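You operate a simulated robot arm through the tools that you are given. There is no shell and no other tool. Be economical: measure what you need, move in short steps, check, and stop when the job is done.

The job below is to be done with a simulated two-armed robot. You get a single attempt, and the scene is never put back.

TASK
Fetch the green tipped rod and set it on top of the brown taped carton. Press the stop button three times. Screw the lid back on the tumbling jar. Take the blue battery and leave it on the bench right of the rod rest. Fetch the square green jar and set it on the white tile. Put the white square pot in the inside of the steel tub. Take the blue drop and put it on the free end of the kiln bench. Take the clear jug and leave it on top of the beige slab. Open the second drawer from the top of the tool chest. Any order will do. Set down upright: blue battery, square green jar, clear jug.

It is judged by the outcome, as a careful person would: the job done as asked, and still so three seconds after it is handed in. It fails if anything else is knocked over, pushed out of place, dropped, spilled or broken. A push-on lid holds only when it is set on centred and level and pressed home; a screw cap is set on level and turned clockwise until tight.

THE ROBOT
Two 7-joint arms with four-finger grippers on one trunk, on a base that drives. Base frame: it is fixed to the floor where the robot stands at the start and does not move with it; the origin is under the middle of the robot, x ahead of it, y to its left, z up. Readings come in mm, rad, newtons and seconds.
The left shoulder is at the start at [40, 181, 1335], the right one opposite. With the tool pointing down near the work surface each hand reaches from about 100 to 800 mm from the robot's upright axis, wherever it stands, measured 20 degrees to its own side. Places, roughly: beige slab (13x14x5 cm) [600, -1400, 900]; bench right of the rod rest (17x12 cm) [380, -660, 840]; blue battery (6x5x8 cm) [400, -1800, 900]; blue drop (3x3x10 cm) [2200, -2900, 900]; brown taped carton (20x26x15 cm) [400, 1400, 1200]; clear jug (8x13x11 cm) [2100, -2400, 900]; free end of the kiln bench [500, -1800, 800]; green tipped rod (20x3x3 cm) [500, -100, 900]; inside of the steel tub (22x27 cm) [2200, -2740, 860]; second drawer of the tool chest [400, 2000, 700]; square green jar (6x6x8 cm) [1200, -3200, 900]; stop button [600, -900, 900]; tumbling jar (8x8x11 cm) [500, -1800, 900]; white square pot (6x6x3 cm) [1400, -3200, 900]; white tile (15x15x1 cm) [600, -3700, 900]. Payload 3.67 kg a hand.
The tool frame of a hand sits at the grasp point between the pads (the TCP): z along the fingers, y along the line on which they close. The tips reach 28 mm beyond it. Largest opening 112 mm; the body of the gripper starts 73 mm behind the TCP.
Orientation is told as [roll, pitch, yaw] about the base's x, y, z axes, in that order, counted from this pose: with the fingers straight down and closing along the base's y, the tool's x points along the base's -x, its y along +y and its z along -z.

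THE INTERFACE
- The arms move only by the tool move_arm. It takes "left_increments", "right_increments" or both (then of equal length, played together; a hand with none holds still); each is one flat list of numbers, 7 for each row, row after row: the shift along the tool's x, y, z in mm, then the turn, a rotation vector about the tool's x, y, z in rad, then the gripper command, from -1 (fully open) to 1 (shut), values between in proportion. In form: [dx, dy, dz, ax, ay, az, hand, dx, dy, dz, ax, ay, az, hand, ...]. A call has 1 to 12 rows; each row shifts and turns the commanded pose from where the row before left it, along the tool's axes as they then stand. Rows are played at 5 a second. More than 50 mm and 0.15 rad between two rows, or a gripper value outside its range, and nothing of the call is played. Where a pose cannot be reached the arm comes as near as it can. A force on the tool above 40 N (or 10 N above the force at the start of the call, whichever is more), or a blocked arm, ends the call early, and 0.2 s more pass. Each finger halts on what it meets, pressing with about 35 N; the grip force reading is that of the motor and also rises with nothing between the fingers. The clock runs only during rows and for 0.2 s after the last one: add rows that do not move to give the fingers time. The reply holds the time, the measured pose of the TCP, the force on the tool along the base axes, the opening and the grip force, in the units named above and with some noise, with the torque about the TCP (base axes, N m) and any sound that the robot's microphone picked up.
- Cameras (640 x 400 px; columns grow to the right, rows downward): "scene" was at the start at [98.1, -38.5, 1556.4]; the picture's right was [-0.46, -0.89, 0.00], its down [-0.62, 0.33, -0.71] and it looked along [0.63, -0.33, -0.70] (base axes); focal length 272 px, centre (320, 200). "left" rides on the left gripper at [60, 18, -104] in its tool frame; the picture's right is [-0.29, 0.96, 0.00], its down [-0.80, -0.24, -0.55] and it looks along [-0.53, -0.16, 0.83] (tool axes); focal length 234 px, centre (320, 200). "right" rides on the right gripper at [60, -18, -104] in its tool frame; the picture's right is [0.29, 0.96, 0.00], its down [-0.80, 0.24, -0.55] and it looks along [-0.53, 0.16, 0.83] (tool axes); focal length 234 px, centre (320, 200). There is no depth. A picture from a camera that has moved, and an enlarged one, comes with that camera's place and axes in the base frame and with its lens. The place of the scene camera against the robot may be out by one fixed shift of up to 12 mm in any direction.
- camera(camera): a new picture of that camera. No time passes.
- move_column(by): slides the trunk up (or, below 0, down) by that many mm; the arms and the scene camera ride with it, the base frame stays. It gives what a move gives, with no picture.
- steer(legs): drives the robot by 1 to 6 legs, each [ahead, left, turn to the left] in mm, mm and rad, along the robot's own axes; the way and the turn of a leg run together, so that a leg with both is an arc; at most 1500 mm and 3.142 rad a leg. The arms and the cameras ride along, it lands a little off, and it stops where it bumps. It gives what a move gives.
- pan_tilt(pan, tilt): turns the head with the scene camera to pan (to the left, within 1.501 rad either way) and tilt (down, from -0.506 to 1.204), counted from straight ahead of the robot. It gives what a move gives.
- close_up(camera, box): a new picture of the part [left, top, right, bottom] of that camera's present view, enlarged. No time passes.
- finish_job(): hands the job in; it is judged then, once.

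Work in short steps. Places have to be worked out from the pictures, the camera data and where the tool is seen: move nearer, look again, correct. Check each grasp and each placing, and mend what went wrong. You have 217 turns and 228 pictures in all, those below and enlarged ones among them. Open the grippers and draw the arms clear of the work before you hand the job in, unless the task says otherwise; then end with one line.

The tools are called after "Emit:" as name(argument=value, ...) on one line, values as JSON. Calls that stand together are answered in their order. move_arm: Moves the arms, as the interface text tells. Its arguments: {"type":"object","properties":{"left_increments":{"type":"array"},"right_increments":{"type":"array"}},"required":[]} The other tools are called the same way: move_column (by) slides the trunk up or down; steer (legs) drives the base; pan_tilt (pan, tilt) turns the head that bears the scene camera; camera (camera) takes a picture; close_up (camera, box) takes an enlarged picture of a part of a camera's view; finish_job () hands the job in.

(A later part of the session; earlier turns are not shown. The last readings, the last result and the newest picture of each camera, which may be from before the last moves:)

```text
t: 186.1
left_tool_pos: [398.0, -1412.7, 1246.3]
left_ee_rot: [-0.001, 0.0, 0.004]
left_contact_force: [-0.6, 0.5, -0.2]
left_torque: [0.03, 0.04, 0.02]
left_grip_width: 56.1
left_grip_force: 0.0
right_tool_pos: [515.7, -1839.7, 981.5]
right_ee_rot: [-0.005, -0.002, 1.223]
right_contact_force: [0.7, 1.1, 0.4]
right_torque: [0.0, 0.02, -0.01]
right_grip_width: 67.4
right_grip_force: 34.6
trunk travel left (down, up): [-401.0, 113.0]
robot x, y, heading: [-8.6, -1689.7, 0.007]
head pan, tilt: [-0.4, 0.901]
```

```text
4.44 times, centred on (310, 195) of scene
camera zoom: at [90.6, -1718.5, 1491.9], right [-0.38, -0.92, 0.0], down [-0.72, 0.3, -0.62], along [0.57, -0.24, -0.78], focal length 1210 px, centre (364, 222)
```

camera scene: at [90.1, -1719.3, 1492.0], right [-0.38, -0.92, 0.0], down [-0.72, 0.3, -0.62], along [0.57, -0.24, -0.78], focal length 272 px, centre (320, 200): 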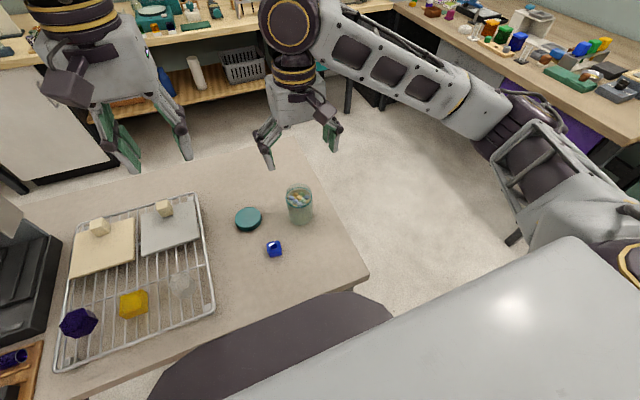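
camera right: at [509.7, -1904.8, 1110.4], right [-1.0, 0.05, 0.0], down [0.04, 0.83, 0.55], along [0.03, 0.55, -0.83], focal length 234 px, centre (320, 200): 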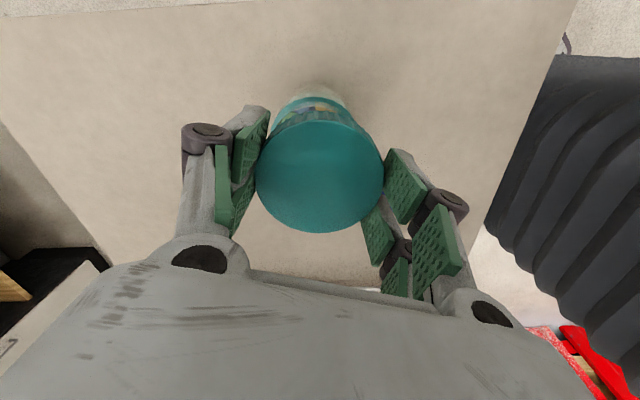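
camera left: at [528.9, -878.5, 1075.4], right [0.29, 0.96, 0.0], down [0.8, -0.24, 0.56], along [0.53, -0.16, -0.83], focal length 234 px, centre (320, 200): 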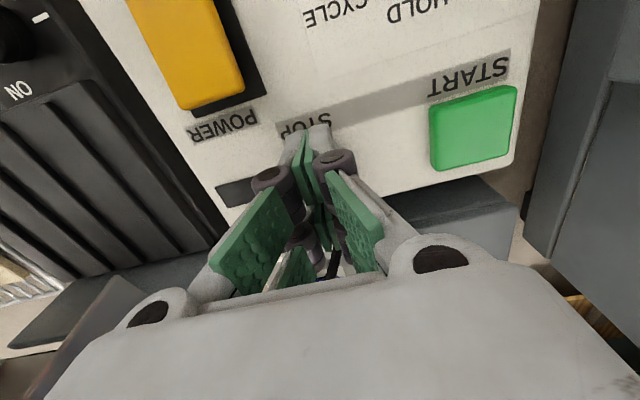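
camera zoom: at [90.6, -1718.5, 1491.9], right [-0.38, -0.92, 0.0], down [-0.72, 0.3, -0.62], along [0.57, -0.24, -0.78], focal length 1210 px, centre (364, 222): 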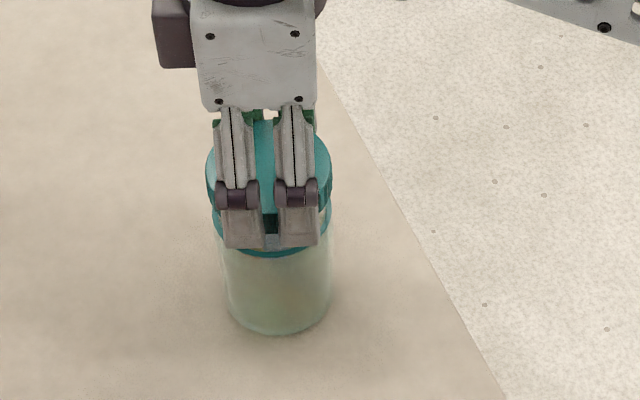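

Aligned; no contact yet. I continue down slowly.

Emit:
move_arm(right_increments=[0, 0, 3, 0, 0, 0, 1, 0, 0, 3, 0, 0, 0, 1, 0, 0, 3, 0, 0, 0, 1, 0, 0, 3, 0, 0, 0, 1, 0, 0, 0, 0, 0, 0, 1])

```text
t: 187.3
left_tool_pos: [396.7, -1411.2, 1248.5]
left_ee_rot: [0.0, -0.002, 0.004]
left_contact_force: [-0.2, 0.3, -0.6]
left_torque: [0.05, -0.01, -0.03]
left_grip_width: 56.1
left_grip_force: 0.1
right_tool_pos: [515.6, -1838.5, 973.7]
right_ee_rot: [-0.008, -0.004, 1.224]
right_contact_force: [5.5, -2.3, 27.6]
right_torque: [-0.24, -0.91, -0.11]
right_grip_width: 67.9
right_grip_force: 35.0
trunk travel left (down, up): [-401.0, 113.0]
robot x, y, heading: [-3.0, -1688.9, 0.01]
head pan, tilt: [-0.4, 0.901]
```

Contact, but the torque suggests it is on the +x side. I ease up 3 mm and look closely.

Emit:
move_arm(right_increments=[0, 0, -4, 0, 0, 0, 1, 0, 0, 0, 0, 0, 0, 1])

Emit:
close_up(camera="scene", box=[270, 160, 350, 230])

Emit:
close_up(camera="right", box=[240, 70, 400, 170])

```text
t: 187.9
left_tool_pos: [396.3, -1412.2, 1247.3]
left_ee_rot: [-0.001, -0.002, 0.004]
left_contact_force: [0.3, 0.3, -0.4]
left_torque: [-0.01, 0.0, -0.02]
left_grip_width: 56.1
left_grip_force: 0.2
right_tool_pos: [515.6, -1838.3, 973.5]
right_ee_rot: [-0.001, 0.0, 1.228]
right_contact_force: [3.5, -0.6, 6.2]
right_torque: [-0.03, -0.24, 0.0]
right_grip_width: 67.6
right_grip_force: 34.9
trunk travel left (down, up): [-401.0, 113.0]
robot x, y, heading: [-5.8, -1688.3, 0.007]
head pan, tilt: [-0.4, 0.901]
```

```text
5.71 times, centred on (310, 195) of scene
camera zoom: at [90.3, -1718.3, 1491.8], right [-0.38, -0.92, 0.0], down [-0.72, 0.3, -0.62], along [0.57, -0.24, -0.78], focal length 1556 px, centre (377, 229)
```

zoom: 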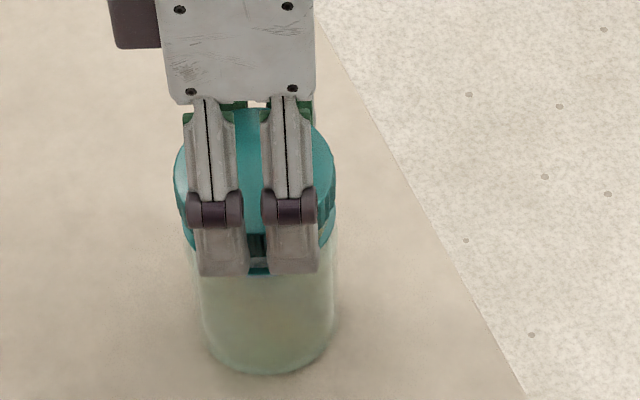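

```text
4.00 times, centred on (320, 120) of right
camera zoom: at [511.1, -1901.7, 1076.4], right [-1.0, 0.05, 0.0], down [0.04, 0.83, 0.55], along [0.03, 0.55, -0.83], focal length 937 px, centre (320, 520)
```

zoom: 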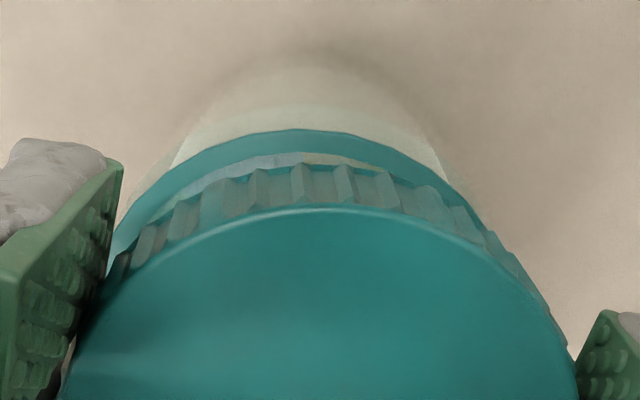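

The jar is about 3.5 mm further in +x than the lid. I raise slightly, shift, and lower again.

Emit:
move_arm(right_increments=[0, 0, -5, 0, 0, 0, 1, 0, -3.7, 0, 0, 0, 0, 1, 0, 0, 5, 0, 0, 0, 1, 0, 0, 2, 0, 0, 0, 1, 0, 0, 2, 0, 0, 0, 1, 0, 0, 2, 0, 0, 0, 1, 0, 0, 0, 0, 0, 0, 1])

Emit:
close_up(camera="right", box=[240, 70, 400, 170])

```text
t: 189.5
left_tool_pos: [396.7, -1411.5, 1248.2]
left_ee_rot: [0.0, -0.001, 0.004]
left_contact_force: [0.5, -0.8, -0.9]
left_torque: [-0.02, 0.01, -0.03]
left_grip_width: 55.8
left_grip_force: 0.0
right_tool_pos: [519.0, -1839.7, 969.0]
right_ee_rot: [-0.004, -0.003, 1.226]
right_contact_force: [1.2, 2.2, 21.6]
right_torque: [0.01, 0.59, 0.02]
right_grip_width: 67.6
right_grip_force: 35.0
trunk travel left (down, up): [-401.0, 113.0]
robot x, y, heading: [-0.8, -1690.1, 0.009]
head pan, tilt: [-0.4, 0.901]
```

```text
4.00 times, centred on (320, 120) of right
camera zoom: at [514.4, -1903.3, 1072.7], right [-1.0, 0.05, -0.01], down [0.04, 0.83, 0.55], along [0.03, 0.55, -0.83], focal length 937 px, centre (320, 520)
```

zoom: 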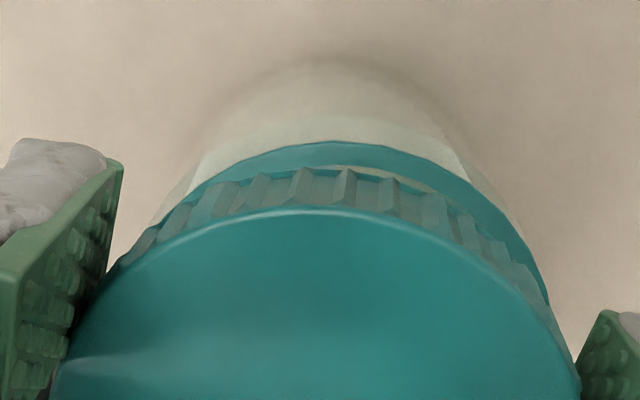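

It went a bit too far (torque reversed sign). I shift back 2 mm and lower again.

Emit:
move_arm(right_increments=[0, 0, -7, 0, 0, 0, 1, 0, 2, 0, 0, 0, 0, 1, 0, 0, 5, 0, 0, 0, 1, 0, 0, 2, 0, 0, 0, 1, 0, 0, 2, 0, 0, 0, 1, 0, 0, 0, 0, 0, 0, 1])

Emit:
close_up(camera="right", box=[240, 70, 400, 170])

Emit:
close_up(camera="scene", box=[270, 160, 350, 230])

```text
t: 190.9
left_tool_pos: [399.2, -1413.2, 1247.8]
left_ee_rot: [0.002, 0.0, 0.004]
left_contact_force: [-0.1, 0.2, 0.7]
left_torque: [-0.01, -0.02, 0.0]
left_grip_width: 55.9
left_grip_force: 0.0
right_tool_pos: [516.4, -1839.1, 965.6]
right_ee_rot: [-0.004, -0.002, 1.226]
right_contact_force: [-1.5, 0.5, 0.5]
right_torque: [-0.01, 0.0, 0.01]
right_grip_width: 67.3
right_grip_force: 35.1
trunk travel left (down, up): [-401.0, 113.0]
robot x, y, heading: [-5.3, -1695.2, 0.01]
head pan, tilt: [-0.4, 0.901]
```

```text
4.00 times, centred on (320, 120) of right
camera zoom: at [513.6, -1903.3, 1069.5], right [-1.0, 0.05, 0.0], down [0.04, 0.83, 0.55], along [0.03, 0.55, -0.83], focal length 937 px, centre (320, 520)
```

zoom: 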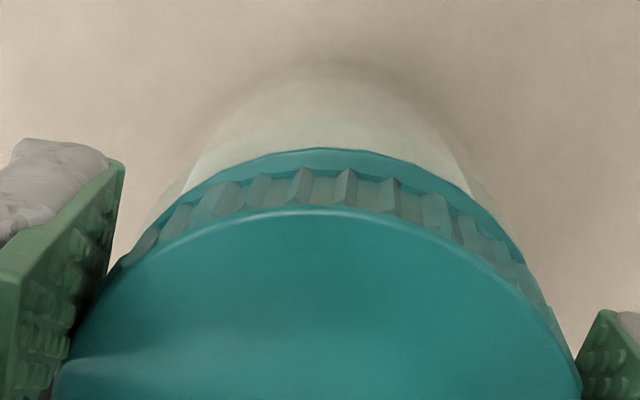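

```text
5.71 times, centred on (310, 195) of scene
camera zoom: at [90.6, -1718.5, 1491.9], right [-0.38, -0.92, 0.0], down [-0.72, 0.3, -0.62], along [0.57, -0.24, -0.78], focal length 1556 px, centre (377, 229)
```

zoom: 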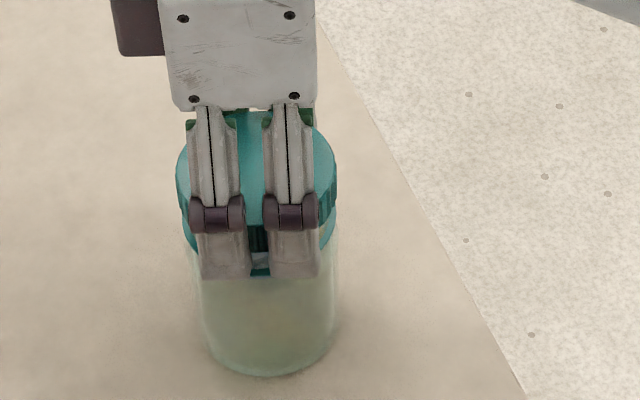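

Now concentric, and the lid sits lower with no force. I lower gently until it touches.

Emit:
move_arm(right_increments=[0, 0, 2, 0, 0, 0, 1, 0, 0, 2, 0, 0, 0, 1, 0, 0, 2, 0, 0, 0, 1, 0, 0, 0, 0, 0, 0, 1])

```text
t: 191.9
left_tool_pos: [398.5, -1413.0, 1247.6]
left_ee_rot: [0.002, 0.0, 0.002]
left_contact_force: [1.1, -0.2, 0.1]
left_torque: [-0.01, 0.03, -0.03]
left_grip_width: 56.0
left_grip_force: 0.0
right_tool_pos: [518.1, -1841.3, 960.0]
right_ee_rot: [-0.003, -0.002, 1.226]
right_contact_force: [-1.0, 0.4, 0.0]
right_torque: [0.03, 0.01, -0.02]
right_grip_width: 67.3
right_grip_force: 34.9
trunk travel left (down, up): [-401.0, 113.0]
robot x, y, heading: [-4.2, -1685.3, 0.01]
head pan, tilt: [-0.4, 0.901]
```

Emit:
move_arm(right_increments=[0, 0, 2, 0, 0, 0, 1, 0, 0, 2, 0, 0, 0, 1, 0, 0, 2, 0, 0, 0, 1, 0, 0, 2, 0, 0, 0, 1, 0, 0, 0, 0, 0, 0, 1])

Emit:
close_up(camera="right", box=[240, 70, 400, 170])

```text
t: 193.1
left_tool_pos: [393.5, -1411.4, 1248.4]
left_ee_rot: [-0.001, -0.003, 0.004]
left_contact_force: [0.7, 0.9, -0.1]
left_torque: [-0.01, 0.0, 0.01]
left_grip_width: 56.2
left_grip_force: 0.1
right_tool_pos: [514.1, -1839.4, 957.1]
right_ee_rot: [-0.006, -0.005, 1.227]
right_contact_force: [-12.1, -0.9, 34.0]
right_torque: [0.13, 0.43, -0.03]
right_grip_width: 67.6
right_grip_force: 35.2
trunk travel left (down, up): [-401.0, 113.0]
robot x, y, heading: [-5.0, -1689.1, 0.006]
head pan, tilt: [-0.4, 0.901]
```

```text
4.00 times, centred on (320, 120) of right
camera zoom: at [510.5, -1902.2, 1058.5], right [-1.0, 0.05, -0.01], down [0.04, 0.83, 0.56], along [0.04, 0.55, -0.83], focal length 937 px, centre (320, 520)
```

zoom: 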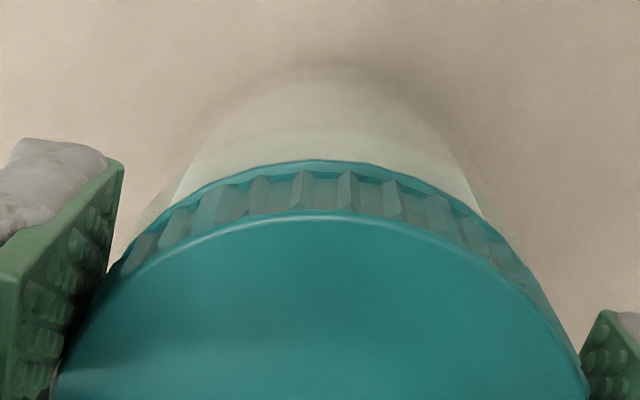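

Seated with 34 N. I ease off a little and turn clockwise (+z of the tool), following down slightly.

Emit:
move_arm(right_increments=[0, 0, -2.5, 0, 0, 0, 1, 0, 0, 0, 0, 0, 0.14, 1, 0, 0, 0, 0, 0, 0.14, 1, 0, 0, 0.2, 0, 0, 0.14, 1, 0, 0, 0.2, 0, 0, 0.14, 1, 0, 0, 0.2, 0, 0, 0.14, 1, 0, 0, 0.2, 0, 0, 0.14, 1, 0, 0, 0.2, 0, 0, 0.14, 1, 0, 0, 0.2, 0, 0, 0.14, 1, 0, 0, 0.2, 0, 0, 0.14, 1, 0, 0, 0.2, 0, 0, 0.14, 1])

Emit:
camera(camera="right")

Emit:
close_up(camera="scene", box=[260, 150, 360, 240])

```text
t: 195.5
left_tool_pos: [397.0, -1410.7, 1248.1]
left_ee_rot: [0.0, -0.003, 0.004]
left_contact_force: [0.6, -0.8, 0.0]
left_torque: [-0.03, 0.0, 0.0]
left_grip_width: 56.1
left_grip_force: 0.1
right_tool_pos: [515.8, -1840.1, 954.7]
right_ee_rot: [0.0, -0.005, -0.175]
right_contact_force: [-0.4, 4.6, 16.4]
right_torque: [0.1, 0.0, 0.01]
right_grip_width: 67.0
right_grip_force: 34.9
trunk travel left (down, up): [-401.0, 113.0]
robot x, y, heading: [-3.1, -1687.7, 0.006]
head pan, tilt: [-0.4, 0.901]
```

```text
104 pictures are left
camera right: at [453.8, -1847.0, 1057.3], right [-0.12, 0.99, 0.0], down [0.82, 0.1, 0.56], along [0.55, 0.06, -0.83], focal length 234 px, centre (320, 200)
```

right: 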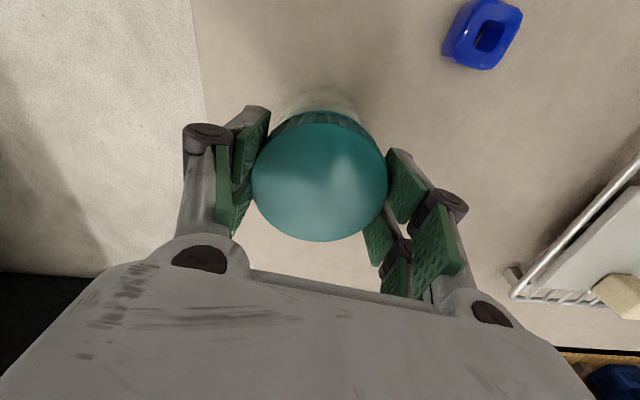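

```text
4.44 times, centred on (310, 195) of scene
camera zoom: at [89.2, -1717.2, 1492.1], right [-0.38, -0.92, 0.0], down [-0.72, 0.3, -0.62], along [0.57, -0.24, -0.78], focal length 1210 px, centre (364, 222)
```

zoom: 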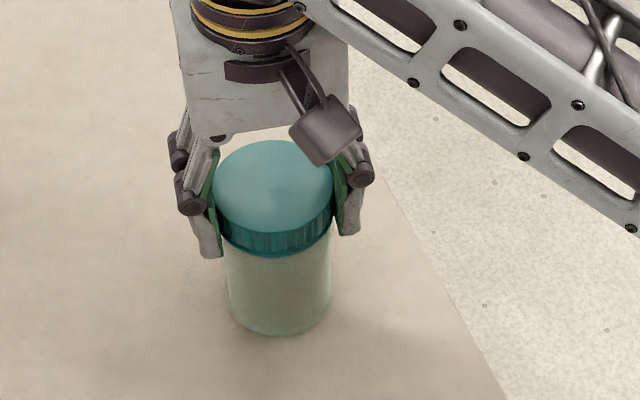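

The lid is seated level and followed down. I keep turning clockwise and watch the torque.

Emit:
move_arm(right_increments=[0, 0, 0.2, 0, 0, 0.14, 1, 0, 0, 0.2, 0, 0, 0.14, 1, 0, 0, 0.2, 0, 0, 0.14, 1, 0, 0, 0.2, 0, 0, 0.14, 1, 0, 0, 0.2, 0, 0, 0.14, 1, 0, 0, 0.2, 0, 0, 0.14, 1, 0, 0, 0.2, 0, 0, 0.14, 1, 0, 0, 0.2, 0, 0, 0.14, 1, 0, 0, 0, 0, 0, 0, 1])

Emit:
close_up(camera="scene", box=[260, 150, 360, 240])

```text
t: 197.5
left_tool_pos: [395.6, -1410.9, 1247.6]
left_ee_rot: [-0.001, -0.002, 0.003]
left_contact_force: [0.6, 0.1, -0.6]
left_torque: [0.0, 0.0, -0.03]
left_grip_width: 56.1
left_grip_force: 0.2
right_tool_pos: [516.7, -1837.3, 953.6]
right_ee_rot: [0.005, 0.0, -1.297]
right_contact_force: [1.8, 4.5, 24.7]
right_torque: [-0.11, 0.2, -0.06]
right_grip_width: 67.2
right_grip_force: 35.4
trunk travel left (down, up): [-401.0, 113.0]
robot x, y, heading: [-2.9, -1691.4, 0.008]
head pan, tilt: [-0.4, 0.901]
```

```text
4.44 times, centred on (310, 195) of scene
camera zoom: at [88.7, -1717.3, 1492.1], right [-0.38, -0.92, 0.0], down [-0.72, 0.3, -0.62], along [0.57, -0.24, -0.78], focal length 1210 px, centre (364, 222)
```

zoom: 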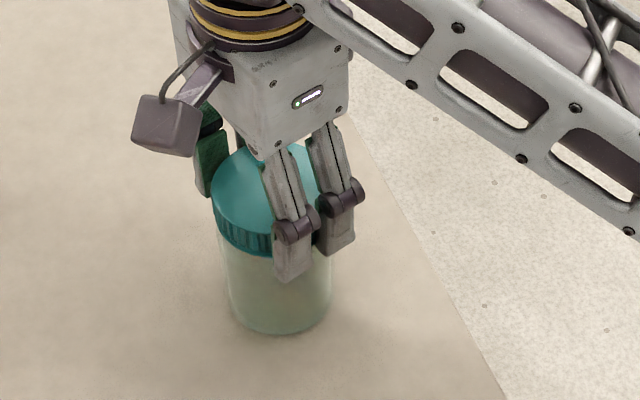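

The thread is advancing (z 957→953.6). I open, turn back counter-clockwise, and regrip.

Emit:
move_arm(right_increments=[0, 0, -1.5, 0, 0, 0, 0.2, 0, 0, 0, 0, 0, 0, -0.6, 0, 0, 0, 0, 0, 0, -0.6, 0, 0, 0, 0, 0, -0.148, -0.6, 0, 0, 0, 0, 0, -0.148, -0.6, 0, 0, 0, 0, 0, -0.148, -0.6, 0, 0, 0, 0, 0, -0.148, -0.6, 0, 0, 0, 0, 0, -0.148, -0.6, 0, 0, 0, 0, 0, -0.148, -0.6, 0, 0, 0, 0, 0, -0.148, -0.6, 0, 0, 0, 0, 0, -0.148, -0.6, 0, 0, 0, 0, 0, -0.148, -0.6])

Emit:
move_arm(right_increments=[0, 0, 0, 0, 0, -0.148, -0.6, 0, 0, 0, 0, 0, -0.148, -0.6, 0, 0, 0, 0, 0, -0.148, -0.6, 0, 0, 0, 0, 0, -0.148, -0.6, 0, 0, 0, 0, 0, -0.148, -0.6, 0, 0, 0, 0, 0, -0.148, -0.6, 0, 0, 0, 0, 0, -0.148, -0.6, 0, 0, 0, 0, 0, -0.148, -0.6, 0, 0, 0, 0, 0, 0, 1, 0, 0, 0, 0, 0, 0, 1, 0, 0, 0, 0, 0, 0, 1])

Emit:
camera(camera="right")

```text
t: 200.1
left_tool_pos: [398.6, -1412.6, 1248.4]
left_ee_rot: [0.0, -0.001, 0.004]
left_contact_force: [0.6, -0.5, -0.3]
left_torque: [0.01, 0.01, -0.01]
left_grip_width: 55.9
left_grip_force: 0.0
right_tool_pos: [516.4, -1840.7, 955.7]
right_ee_rot: [-0.001, -0.004, 0.04]
right_contact_force: [0.5, -0.6, 0.5]
right_torque: [0.01, 0.03, -0.01]
right_grip_width: 89.5
right_grip_force: 0.1
trunk travel left (down, up): [-401.0, 113.0]
robot x, y, heading: [-6.2, -1687.5, 0.007]
head pan, tilt: [-0.4, 0.901]
```

```text
t: 202.5
left_tool_pos: [397.6, -1412.5, 1246.5]
left_ee_rot: [0.0, 0.0, 0.004]
left_contact_force: [-0.3, 0.1, 1.0]
left_torque: [0.0, -0.01, 0.04]
left_grip_width: 55.8
left_grip_force: 0.0
right_tool_pos: [517.9, -1839.5, 953.5]
right_ee_rot: [-0.004, -0.003, 1.222]
right_contact_force: [-1.0, -1.0, 1.7]
right_torque: [-0.01, 0.09, 0.02]
right_grip_width: 65.8
right_grip_force: 34.7
trunk travel left (down, up): [-401.0, 113.0]
robot x, y, heading: [-4.0, -1689.8, 0.003]
head pan, tilt: [-0.4, 0.901]
```

```text
101 pictures are left
camera right: at [513.1, -1903.3, 1056.7], right [-1.0, 0.06, 0.0], down [0.04, 0.83, 0.55], along [0.03, 0.55, -0.83], focal length 234 px, centre (320, 200)
```

right: 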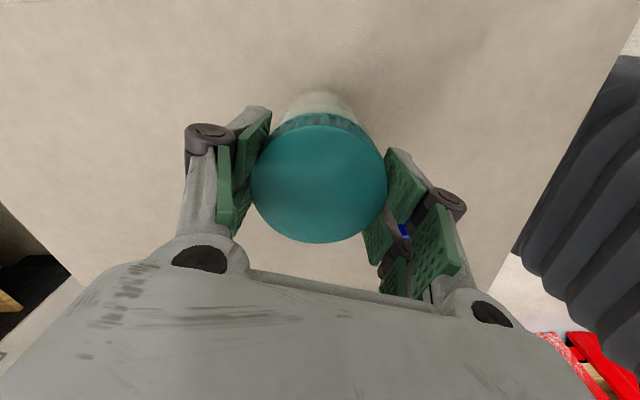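

Regripped. I turn clockwise again, watching the torque about z.

Emit:
move_arm(right_increments=[0, 0, 0.1, 0, 0, 0.14, 1, 0, 0, 0.1, 0, 0, 0.14, 1, 0, 0, 0.1, 0, 0, 0.14, 1, 0, 0, 0.1, 0, 0, 0.14, 1, 0, 0, 0.1, 0, 0, 0.14, 1, 0, 0, 0.1, 0, 0, 0.14, 1, 0, 0, 0.1, 0, 0, 0.14, 1, 0, 0, 0.1, 0, 0, 0.14, 1, 0, 0, 0.1, 0, 0, 0.14, 1, 0, 0, 0.1, 0, 0, 0.14, 1, 0, 0, 0.1, 0, 0, 0.14, 1, 0, 0, 0.1, 0, 0, 0.14, 1])

Emit:
move_arm(right_increments=[0, 0, 0.1, 0, 0, 0.14, 1, 0, 0, 0.1, 0, 0, 0.14, 1, 0, 0, 0.1, 0, 0, 0.14, 1, 0, 0, 0.1, 0, 0, 0.14, 1, 0, 0, 0.1, 0, 0, 0.14, 1, 0, 0, 0.1, 0, 0, 0.14, 1])

```text
t: 205.1
left_tool_pos: [396.4, -1413.4, 1247.2]
left_ee_rot: [0.0, -0.002, 0.003]
left_contact_force: [0.5, -0.5, 0.7]
left_torque: [0.0, 0.0, -0.03]
left_grip_width: 55.9
left_grip_force: 0.1
right_tool_pos: [516.6, -1840.0, 951.7]
right_ee_rot: [0.0, -0.006, -0.46]
right_contact_force: [3.2, -5.7, 17.0]
right_torque: [-0.74, 0.1, 0.15]
right_grip_width: 66.2
right_grip_force: 35.1
trunk travel left (down, up): [-401.0, 113.0]
robot x, y, heading: [-5.5, -1688.3, 0.009]
head pan, tilt: [-0.4, 0.901]
```

```text
t: 206.5
left_tool_pos: [396.4, -1413.0, 1247.5]
left_ee_rot: [0.0, -0.002, 0.005]
left_contact_force: [0.0, -0.6, -0.3]
left_torque: [-0.01, 0.06, -0.03]
left_grip_width: 55.7
left_grip_force: 0.1
right_tool_pos: [516.6, -1839.8, 953.2]
right_ee_rot: [0.006, -0.001, -1.3]
right_contact_force: [-2.3, -5.1, 19.1]
right_torque: [-0.5, 0.39, 0.17]
right_grip_width: 66.1
right_grip_force: 35.0
trunk travel left (down, up): [-401.0, 113.0]
robot x, y, heading: [-0.6, -1692.2, 0.011]
head pan, tilt: [-0.4, 0.901]
```

Torque now resists (0.17 N·m). I check the lid visually.

Emit:
close_up(camera="scene", box=[270, 160, 350, 230])

Emit:
close_up(camera="right", box=[240, 70, 400, 170])

```text
5.71 times, centred on (310, 195) of scene
camera zoom: at [88.7, -1718.8, 1492.1], right [-0.38, -0.92, 0.0], down [-0.72, 0.3, -0.62], along [0.57, -0.24, -0.78], focal length 1556 px, centre (377, 229)
```

zoom: 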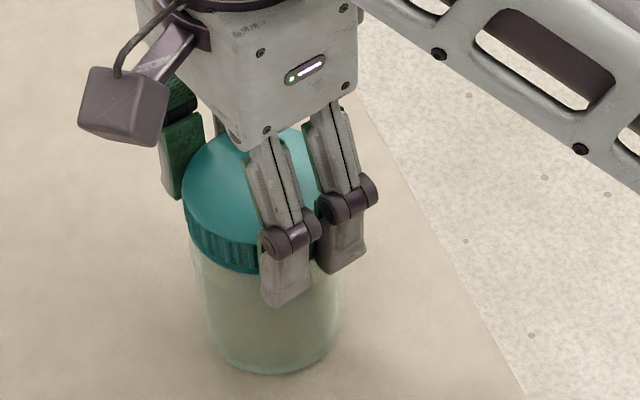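

```text
4.00 times, centred on (320, 120) of right
camera zoom: at [482.0, -1787.9, 1055.5], right [0.85, 0.53, 0.0], down [0.44, -0.7, 0.56], along [0.3, -0.47, -0.83], focal length 937 px, centre (320, 520)
```

zoom: 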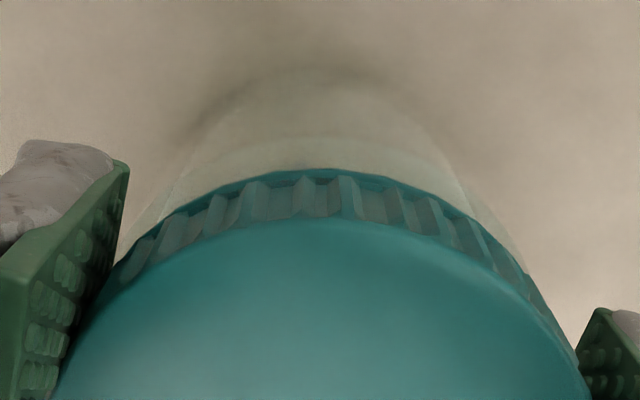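

The lid has gone down fully over the ring. One more regrip and turn, pressing a bit more, to make sure it's tight.

Emit:
move_arm(right_increments=[0, 0, -1.5, 0, 0, 0, 0.2, 0, 0, 0, 0, 0, 0, -0.6, 0, 0, 0, 0, 0, -0.148, -0.6, 0, 0, 0, 0, 0, -0.148, -0.6, 0, 0, 0, 0, 0, -0.148, -0.6, 0, 0, 0, 0, 0, -0.148, -0.6, 0, 0, 0, 0, 0, -0.148, -0.6, 0, 0, 0, 0, 0, -0.148, -0.6, 0, 0, 0, 0, 0, -0.148, -0.6, 0, 0, 0, 0, 0, -0.148, -0.6, 0, 0, 0, 0, 0, -0.148, -0.6, 0, 0, 0, 0, 0, -0.148, -0.6])

Emit:
move_arm(right_increments=[0, 0, 0, 0, 0, -0.148, -0.6, 0, 0, 0, 0, 0, -0.148, -0.6, 0, 0, 0, 0, 0, -0.148, -0.6, 0, 0, 0, 0, 0, 0, 1, 0, 0, 0, 0, 0, 0, 1, 0, 0, 0, 0, 0, 0, 1, 0, 0, 3, 0, 0, 0, 1, 0, 0, 0, 0, 0, 0, 1])

Emit:
move_arm(right_increments=[0, 0, 0, 0, 0, 0.12, 1, 0, 0, 0, 0, 0, 0.12, 1, 0, 0, 0, 0, 0, 0.12, 1, 0, 0, 0, 0, 0, 0.12, 1, 0, 0, 0, 0, 0, 0.12, 1, 0, 0, 0, 0, 0, 0.12, 1])

Emit:
move_arm(right_increments=[0, 0, 0, 0, 0, 0.12, 1, 0, 0, 0, 0, 0, 0.12, 1, 0, 0, 0, 0, 0, 0.12, 1, 0, 0, 0, 0, 0, 0.12, 1])

```text
t: 209.1
left_tool_pos: [398.6, -1413.3, 1248.0]
left_ee_rot: [0.001, 0.002, 0.003]
left_contact_force: [-0.4, 0.0, -0.1]
left_torque: [0.0, 0.03, 0.0]
left_grip_width: 55.9
left_grip_force: 0.1
right_tool_pos: [518.4, -1840.4, 952.5]
right_ee_rot: [-0.001, -0.004, 0.187]
right_contact_force: [-0.7, -0.1, 0.1]
right_torque: [0.0, -0.05, -0.04]
right_grip_width: 89.9
right_grip_force: 0.0
trunk travel left (down, up): [-401.0, 113.0]
robot x, y, heading: [-6.7, -1689.9, 0.005]
head pan, tilt: [-0.4, 0.901]
```

```text
t: 210.9
left_tool_pos: [397.2, -1412.7, 1248.0]
left_ee_rot: [0.001, -0.002, 0.001]
left_contact_force: [0.1, -0.2, -0.1]
left_torque: [0.02, 0.0, 0.01]
left_grip_width: 56.0
left_grip_force: 0.2
right_tool_pos: [517.7, -1839.3, 952.6]
right_ee_rot: [-0.005, -0.01, 0.626]
right_contact_force: [2.2, -3.1, 28.6]
right_torque: [-0.15, 0.29, 0.0]
right_grip_width: 66.7
right_grip_force: 35.2
trunk travel left (down, up): [-401.0, 113.0]
robot x, y, heading: [-6.0, -1688.4, 0.004]
head pan, tilt: [-0.4, 0.901]
```

```text
t: 212.3
left_tool_pos: [396.4, -1411.3, 1248.1]
left_ee_rot: [0.002, -0.003, 0.004]
left_contact_force: [-0.5, -0.4, -0.1]
left_torque: [0.0, 0.04, 0.01]
left_grip_width: 55.9
left_grip_force: 0.1
right_tool_pos: [516.3, -1839.3, 951.6]
right_ee_rot: [0.0, -0.005, -0.097]
right_contact_force: [0.2, -0.3, 30.4]
right_torque: [-0.13, 0.05, 0.2]
right_grip_width: 67.0
right_grip_force: 35.1
trunk travel left (down, up): [-401.0, 113.0]
robot x, y, heading: [-7.0, -1688.5, 0.014]
head pan, tilt: [-0.4, 0.901]
```

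```text
t: 213.3
left_tool_pos: [396.8, -1412.3, 1247.7]
left_ee_rot: [0.0, -0.001, 0.004]
left_contact_force: [-0.1, 0.8, 0.0]
left_torque: [0.0, 0.03, 0.02]
left_grip_width: 56.1
left_grip_force: 0.0
right_tool_pos: [517.1, -1839.1, 950.9]
right_ee_rot: [0.001, -0.003, -0.577]
right_contact_force: [-2.6, -0.1, 21.6]
right_torque: [0.12, 0.13, 0.25]
right_grip_width: 66.9
right_grip_force: 35.3
trunk travel left (down, up): [-401.0, 113.0]
robot x, y, heading: [-0.5, -1689.3, 0.006]
head pan, tilt: [-0.4, 0.901]
```

It still advances slightly (z down to 950.9, torque 0.25). I continue turning.

Emit:
move_arm(right_increments=[0, 0, 0.3, 0, 0, 0.12, 1, 0, 0, 0.3, 0, 0, 0.12, 1, 0, 0, 0.3, 0, 0, 0.12, 1, 0, 0, 0.2, 0, 0, 0.12, 1, 0, 0, 0.2, 0, 0, 0.12, 1, 0, 0, 0.2, 0, 0, 0.12, 1])

Emit:
move_arm(right_increments=[0, 0, 0.2, 0, 0, 0.12, 1, 0, 0, 0.2, 0, 0, 0.12, 1, 0, 0, 0.2, 0, 0, 0.12, 1, 0, 0, 0.2, 0, 0, 0.12, 1, 0, 0, 0.2, 0, 0, 0.12, 1, 0, 0, 0.2, 0, 0, 0.12, 1])

Emit:
close_up(camera="scene", box=[270, 160, 350, 230])

```text
t: 214.7
left_tool_pos: [396.1, -1412.3, 1248.3]
left_ee_rot: [0.0, -0.003, 0.003]
left_contact_force: [-0.6, 0.4, 0.1]
left_torque: [0.01, -0.03, 0.0]
left_grip_width: 55.8
left_grip_force: 0.1
right_tool_pos: [516.8, -1838.5, 949.9]
right_ee_rot: [0.008, -0.001, -1.295]
right_contact_force: [0.3, 1.4, 28.8]
right_torque: [0.19, -0.05, 0.25]
right_grip_width: 66.6
right_grip_force: 35.6
trunk travel left (down, up): [-401.0, 113.0]
robot x, y, heading: [-5.2, -1690.8, 0.009]
head pan, tilt: [-0.4, 0.901]
```

```text
t: 216.1
left_tool_pos: [396.3, -1411.6, 1248.4]
left_ee_rot: [0.0, 0.0, 0.002]
left_contact_force: [0.3, -0.7, 0.1]
left_torque: [-0.02, 0.0, 0.03]
left_grip_width: 55.9
left_grip_force: 0.0
right_tool_pos: [516.6, -1838.3, 949.2]
right_ee_rot: [0.007, 0.003, -2.016]
right_contact_force: [2.5, 1.5, 29.7]
right_torque: [0.13, -0.41, 0.29]
right_grip_width: 67.0
right_grip_force: 34.9
trunk travel left (down, up): [-401.0, 113.0]
robot x, y, heading: [-5.9, -1686.8, 0.009]
head pan, tilt: [-0.4, 0.901]
```

```text
5.71 times, centred on (310, 195) of scene
camera zoom: at [88.2, -1717.4, 1492.2], right [-0.38, -0.92, 0.0], down [-0.72, 0.3, -0.62], along [0.58, -0.24, -0.78], focal length 1556 px, centre (377, 229)
```

zoom: 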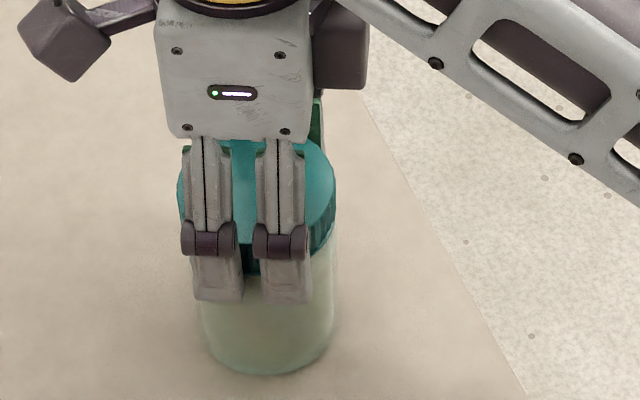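

The early free turning has given way to a steady resisting torque, so the lid is home and tight. I release, rise straight up and unwind the hand.

Emit:
move_arm(right_increments=[0, 0, -3, 0, 0, 0, 1, 0, 0, 0, 0, 0, 0, 0, 0, 0, 0, 0, 0, 0, -0.7, 0, 0, 0, 0, 0, 0, -0.7, 0, 0, -40, 0, 0, 0, -0.7, 0, 0, -45, 0, 0, 0, -0.7, 0, 0, -45, 0, 0, -0.14, -0.7, 0, 0, -45, 0, 0, -0.14, -0.7, 0, 0, 0, 0, 0, -0.14, -0.7, 0, 0, 0, 0, 0, -0.14, -0.7, 0, 0, 0, 0, 0, -0.14, -0.7, 0, 0, 0, 0, 0, -0.14, -0.7])

Emit:
move_arm(right_increments=[0, 0, 0, 0, 0, -0.147, 0, 0, 0, 0, 0, 0, -0.147, 0, 0, 0, 0, 0, 0, -0.147, 0, 0, 0, 0, 0, 0, -0.147, 0, 0, 0, 0, 0, 0, -0.147, 0, 0, 0, 0, 0, 0, -0.147, 0, 0, 0, 0, 0, 0, -0.147, 0, 0, 0, 0, 0, 0, -0.147, 0])

Emit:
close_up(camera="scene", box=[260, 150, 360, 240])

Emit:
camera(camera="right")

```text
t: 218.7
left_tool_pos: [399.2, -1413.4, 1246.7]
left_ee_rot: [-0.001, 0.0, 0.005]
left_contact_force: [-1.0, -0.4, 0.3]
left_torque: [-0.03, 0.03, 0.0]
left_grip_width: 55.9
left_grip_force: 0.1
right_tool_pos: [516.7, -1839.9, 1125.9]
right_ee_rot: [0.003, -0.003, -1.173]
right_contact_force: [0.3, 1.4, 0.2]
right_torque: [-0.03, 0.01, 0.01]
right_grip_width: 95.2
right_grip_force: 0.2
trunk travel left (down, up): [-401.0, 113.0]
robot x, y, heading: [-4.0, -1693.9, 0.006]
head pan, tilt: [-0.4, 0.901]
```

```text
t: 220.5
left_tool_pos: [397.9, -1412.2, 1247.6]
left_ee_rot: [-0.001, -0.001, 0.003]
left_contact_force: [-0.2, 0.3, 0.4]
left_torque: [0.01, 0.04, -0.01]
left_grip_width: 55.9
left_grip_force: 0.0
right_tool_pos: [517.2, -1839.8, 1126.3]
right_ee_rot: [0.0, -0.003, 0.003]
right_contact_force: [-1.0, -0.3, -0.1]
right_torque: [0.0, -0.01, 0.0]
right_grip_width: 55.9
right_grip_force: 0.1
trunk travel left (down, up): [-401.0, 113.0]
robot x, y, heading: [-3.5, -1687.8, 0.012]
head pan, tilt: [-0.4, 0.901]
```

```text
4.44 times, centred on (310, 195) of scene
camera zoom: at [90.7, -1718.5, 1491.9], right [-0.38, -0.92, 0.0], down [-0.72, 0.3, -0.62], along [0.57, -0.24, -0.78], focal length 1210 px, centre (364, 222)
```

zoom: 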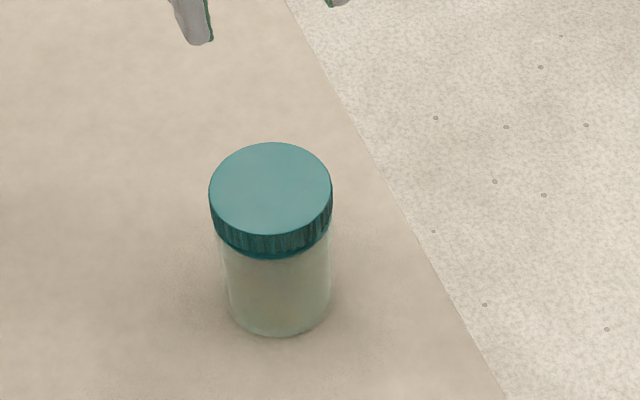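

```text
96 pictures are left
camera right: at [456.8, -1858.7, 1228.4], right [-0.29, 0.96, 0.0], down [0.79, 0.24, 0.56], along [0.53, 0.16, -0.83], focal length 234 px, centre (320, 200)
```

right: 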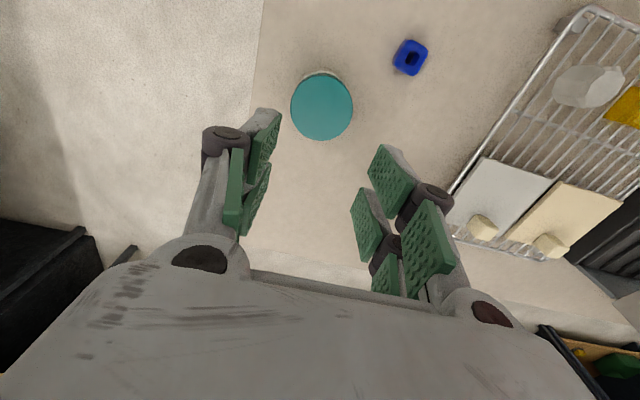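

The lid sits level and tight. Now to the far bench: I drive right past the bench end and look ahead-right.

Emit:
steer(legs=[[0, -620, -0.01]])

Emit:
pan_tilt(pan=-0.35, tilt=0.45)

Emit:
camera(camera="scene")

```text
t: 224.0
left_tool_pos: [401.7, -2031.4, 1247.2]
left_ee_rot: [0.001, 0.001, -0.005]
left_contact_force: [-0.4, 0.4, -0.4]
left_torque: [0.0, -0.02, 0.03]
left_grip_width: 55.5
left_grip_force: 0.0
right_tool_pos: [518.0, -2460.4, 1125.3]
right_ee_rot: [0.0, -0.003, -0.01]
right_contact_force: [0.4, 0.0, -0.4]
right_torque: [0.0, 0.02, 0.01]
right_grip_width: 56.0
right_grip_force: 0.0
trunk travel left (down, up): [-401.0, 113.0]
robot x, y, heading: [-0.2, -2308.6, 0.002]
head pan, tilt: [-0.4, 0.901]
```

```text
t: 224.9
left_tool_pos: [402.5, -2031.3, 1247.4]
left_ee_rot: [0.0, 0.0, -0.006]
left_contact_force: [0.7, 0.4, -0.4]
left_torque: [-0.04, 0.02, 0.01]
left_grip_width: 56.2
left_grip_force: 0.0
right_tool_pos: [518.0, -2459.3, 1125.5]
right_ee_rot: [-0.001, -0.005, -0.007]
right_contact_force: [-0.6, 0.5, -0.4]
right_torque: [0.01, 0.02, -0.04]
right_grip_width: 55.8
right_grip_force: 0.0
trunk travel left (down, up): [-401.0, 113.0]
robot x, y, heading: [-3.9, -2307.9, -0.003]
head pan, tilt: [-0.351, 0.45]
```

```text
95 pictures are left
camera scene: at [109.4, -2337.7, 1530.2], right [-0.34, -0.94, 0.0], down [-0.41, 0.15, -0.9], along [0.84, -0.31, -0.44], focal length 272 px, centre (320, 200)
```

scene: 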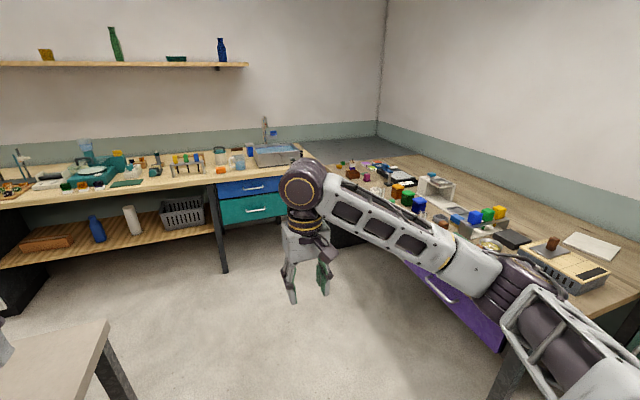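

I drive forward 1100 mm toward the far bench and look.

Emit:
steer(legs=[[1100, 0, 0]])

Emit:
pan_tilt(pan=-0.1, tilt=0.6)

Emit:
camera(camera="scene")

Emit:
pan_tilt(pan=-1.1, tilt=0.6)

Emit:
camera(camera="scene")

```text
t: 230.7
left_tool_pos: [1503.0, -2030.5, 1247.3]
left_ee_rot: [0.001, 0.0, -0.002]
left_contact_force: [0.4, 0.9, -0.4]
left_torque: [-0.01, 0.0, 0.01]
left_grip_width: 56.3
left_grip_force: 0.0
right_tool_pos: [1620.4, -2458.2, 1125.4]
right_ee_rot: [0.0, -0.003, -0.005]
right_contact_force: [-0.5, 0.5, -0.6]
right_torque: [0.0, 0.01, 0.0]
right_grip_width: 55.9
right_grip_force: 0.0
trunk travel left (down, up): [-401.0, 113.0]
robot x, y, heading: [1096.9, -2306.3, 0.002]
head pan, tilt: [-0.351, 0.45]
```

```text
t: 231.5
left_tool_pos: [1503.7, -2030.6, 1246.9]
left_ee_rot: [-0.001, 0.0, -0.001]
left_contact_force: [-0.7, 0.5, 0.6]
left_torque: [0.03, -0.03, 0.01]
left_grip_width: 55.9
left_grip_force: 0.1
right_tool_pos: [1620.5, -2457.7, 1124.6]
right_ee_rot: [-0.001, -0.003, -0.005]
right_contact_force: [0.2, 0.2, 0.8]
right_torque: [0.01, 0.0, -0.02]
right_grip_width: 56.0
right_grip_force: 0.1
trunk travel left (down, up): [-401.0, 113.0]
robot x, y, heading: [1095.5, -2308.4, -0.002]
head pan, tilt: [-0.099, 0.6]
```

```text
94 pictures are left
camera scene: at [1212.5, -2314.2, 1516.7], right [-0.1, -1.0, 0.0], down [-0.56, 0.06, -0.83], along [0.82, -0.08, -0.56], focal length 272 px, centre (320, 200)
```

scene: 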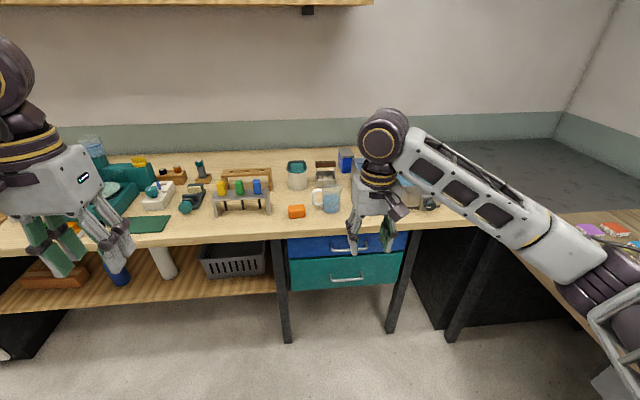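

```text
t: 232.8
left_tool_pos: [1503.0, -2030.1, 1246.5]
left_ee_rot: [0.001, 0.0, -0.001]
left_contact_force: [0.1, -0.1, -0.2]
left_torque: [-0.03, 0.01, -0.03]
left_grip_width: 56.0
left_grip_force: 0.1
right_tool_pos: [1620.2, -2457.8, 1125.1]
right_ee_rot: [0.001, -0.005, -0.005]
right_contact_force: [-0.2, 0.8, 0.3]
right_torque: [0.01, 0.02, 0.02]
right_grip_width: 56.1
right_grip_force: 0.0
trunk travel left (down, up): [-401.0, 113.0]
robot x, y, heading: [1097.1, -2302.3, 0.002]
head pan, tilt: [-1.1, 0.6]
```

```text
93 pictures are left
camera scene: at [1164.7, -2384.1, 1516.7], right [-0.89, -0.46, 0.0], down [-0.26, 0.5, -0.83], along [0.38, -0.73, -0.56], focal length 272 px, centre (320, 200)
```

scene: 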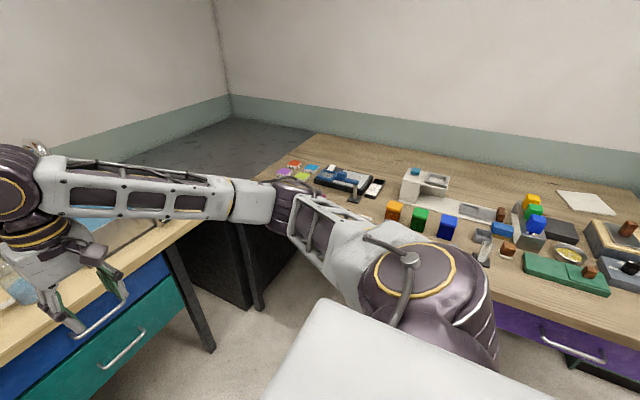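

The clear jug stands at about [2096, -2445] with its handle to the left; it holds liquid, so I'll keep it upright. I drive forward 440 mm and look from above.

Emit:
steer(legs=[[440, 0, 0]])

Emit:
pan_tilt(pan=-0.3, tilt=0.85)

Emit:
camera(camera="scene")

Emit:
camera(camera="right")

```text
t: 235.5
left_tool_pos: [1942.1, -2032.8, 1247.5]
left_ee_rot: [-0.001, -0.001, -0.005]
left_contact_force: [0.2, -0.3, -0.1]
left_torque: [-0.02, 0.01, -0.01]
left_grip_width: 56.0
left_grip_force: 0.1
right_tool_pos: [2058.1, -2459.6, 1125.3]
right_ee_rot: [0.0, -0.004, -0.009]
right_contact_force: [0.4, -0.3, -0.5]
right_torque: [0.01, -0.01, -0.01]
right_grip_width: 55.8
right_grip_force: 0.1
trunk travel left (down, up): [-401.0, 113.0]
robot x, y, heading: [1536.4, -2308.6, -0.005]
head pan, tilt: [-1.1, 0.6]
```

```text
t: 236.6
left_tool_pos: [1943.9, -2031.6, 1246.5]
left_ee_rot: [0.0, -0.001, -0.003]
left_contact_force: [-0.1, 0.2, 0.2]
left_torque: [0.0, 0.02, 0.02]
left_grip_width: 56.3
left_grip_force: 0.2
right_tool_pos: [2057.8, -2459.6, 1125.7]
right_ee_rot: [0.0, -0.003, -0.009]
right_contact_force: [0.8, 0.1, -0.7]
right_torque: [0.02, 0.01, -0.01]
right_grip_width: 56.1
right_grip_force: 0.0
trunk travel left (down, up): [-401.0, 113.0]
robot x, y, heading: [1535.9, -2304.8, -0.001]
head pan, tilt: [-0.3, 0.85]
```

```text
92 pictures are left
camera scene: at [1637.7, -2328.6, 1495.8], right [-0.3, -0.95, 0.0], down [-0.72, 0.22, -0.66], along [0.63, -0.2, -0.75], focal length 272 px, centre (320, 200)
```

scene: 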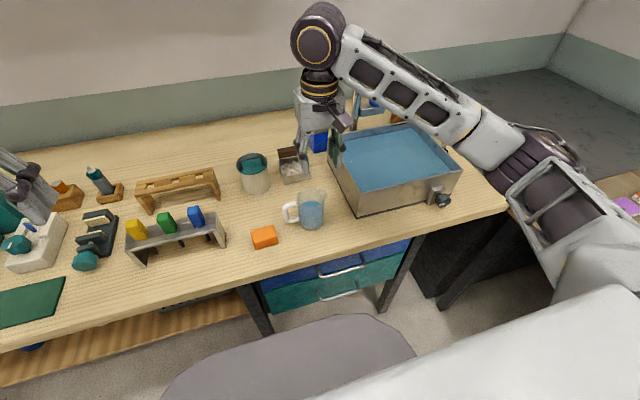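

```text
91 pictures are left
camera right: at [1997.2, -2477.9, 1228.4], right [-0.28, 0.96, 0.0], down [0.8, 0.23, 0.56], along [0.53, 0.16, -0.83], focal length 234 px, centre (320, 200)
```

right: 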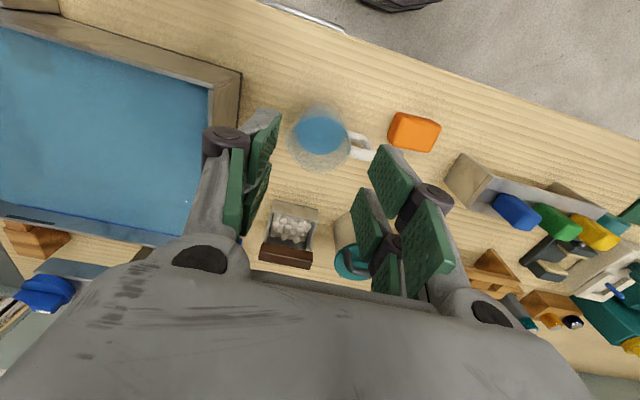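

Jug centre ≈[2088,-2451], handle along +y. I rotate the hand so the fingers close along x, open fully, and come down partway.

Emit:
move_arm(right_increments=[0, 0, 0, 0, 0, 0.143, -1, 0, 0, 0, 0, 0, 0.143, -1, 0, 0, 0, 0, 0, 0.143, -1, 0, 0, 0, 0, 0, 0.143, -1, 0, 0, 0, 0, 0, 0.143, -1, 0, 0, 0, 0, 0, 0.143, -1, 0, 0, 0, 0, 0, 0.143, -1, 0, 0, 0, 0, 0, 0.143, -1, 0, 0, 0, 0, 0, 0.143, -1, 0, 0, 0, 0, 0, 0.143, -1, 0, 0, 0, 0, 0, 0.133, -1, 8.6, 30, 30, 0, 0, 0, -1])

Emit:
camera(camera="right")

Emit:
close_up(camera="scene", box=[230, 100, 400, 260])

```text
t: 239.2
left_tool_pos: [1945.1, -2031.3, 1246.2]
left_ee_rot: [0.0, 0.004, -0.006]
left_contact_force: [0.9, -0.3, -0.4]
left_torque: [0.04, 0.01, 0.0]
left_grip_width: 56.3
left_grip_force: 0.0
right_tool_pos: [2090.2, -2448.5, 1095.1]
right_ee_rot: [0.003, 0.001, -1.574]
right_contact_force: [0.6, 0.0, 0.1]
right_torque: [0.04, 0.01, 0.01]
right_grip_width: 112.0
right_grip_force: 0.0
trunk travel left (down, up): [-401.0, 113.0]
robot x, y, heading: [1541.5, -2303.4, -0.004]
head pan, tilt: [-0.3, 0.85]
```

```text
90 pictures are left
camera right: at [2071.1, -2390.5, 1198.4], right [0.96, 0.29, 0.0], down [0.24, -0.8, 0.55], along [0.16, -0.53, -0.83], focal length 234 px, centre (320, 200)
```

right: 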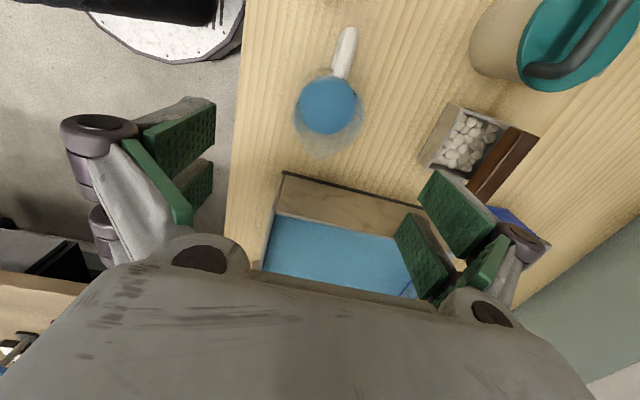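

```text
2.50 times, centred on (315, 180) of scene
camera zoom: at [1640.0, -2327.7, 1495.6], right [-0.3, -0.95, 0.0], down [-0.72, 0.22, -0.66], along [0.63, -0.2, -0.75], focal length 681 px, centre (332, 250)
```

zoom: 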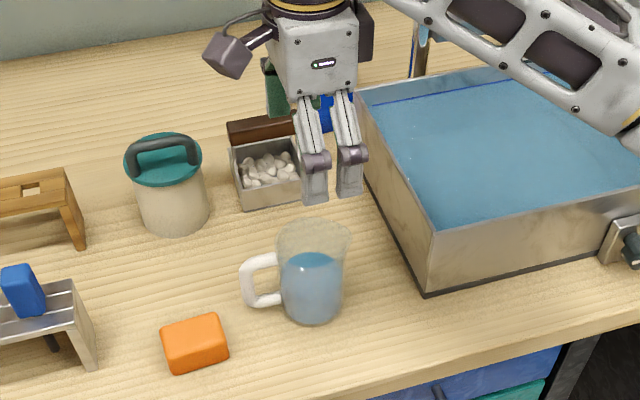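

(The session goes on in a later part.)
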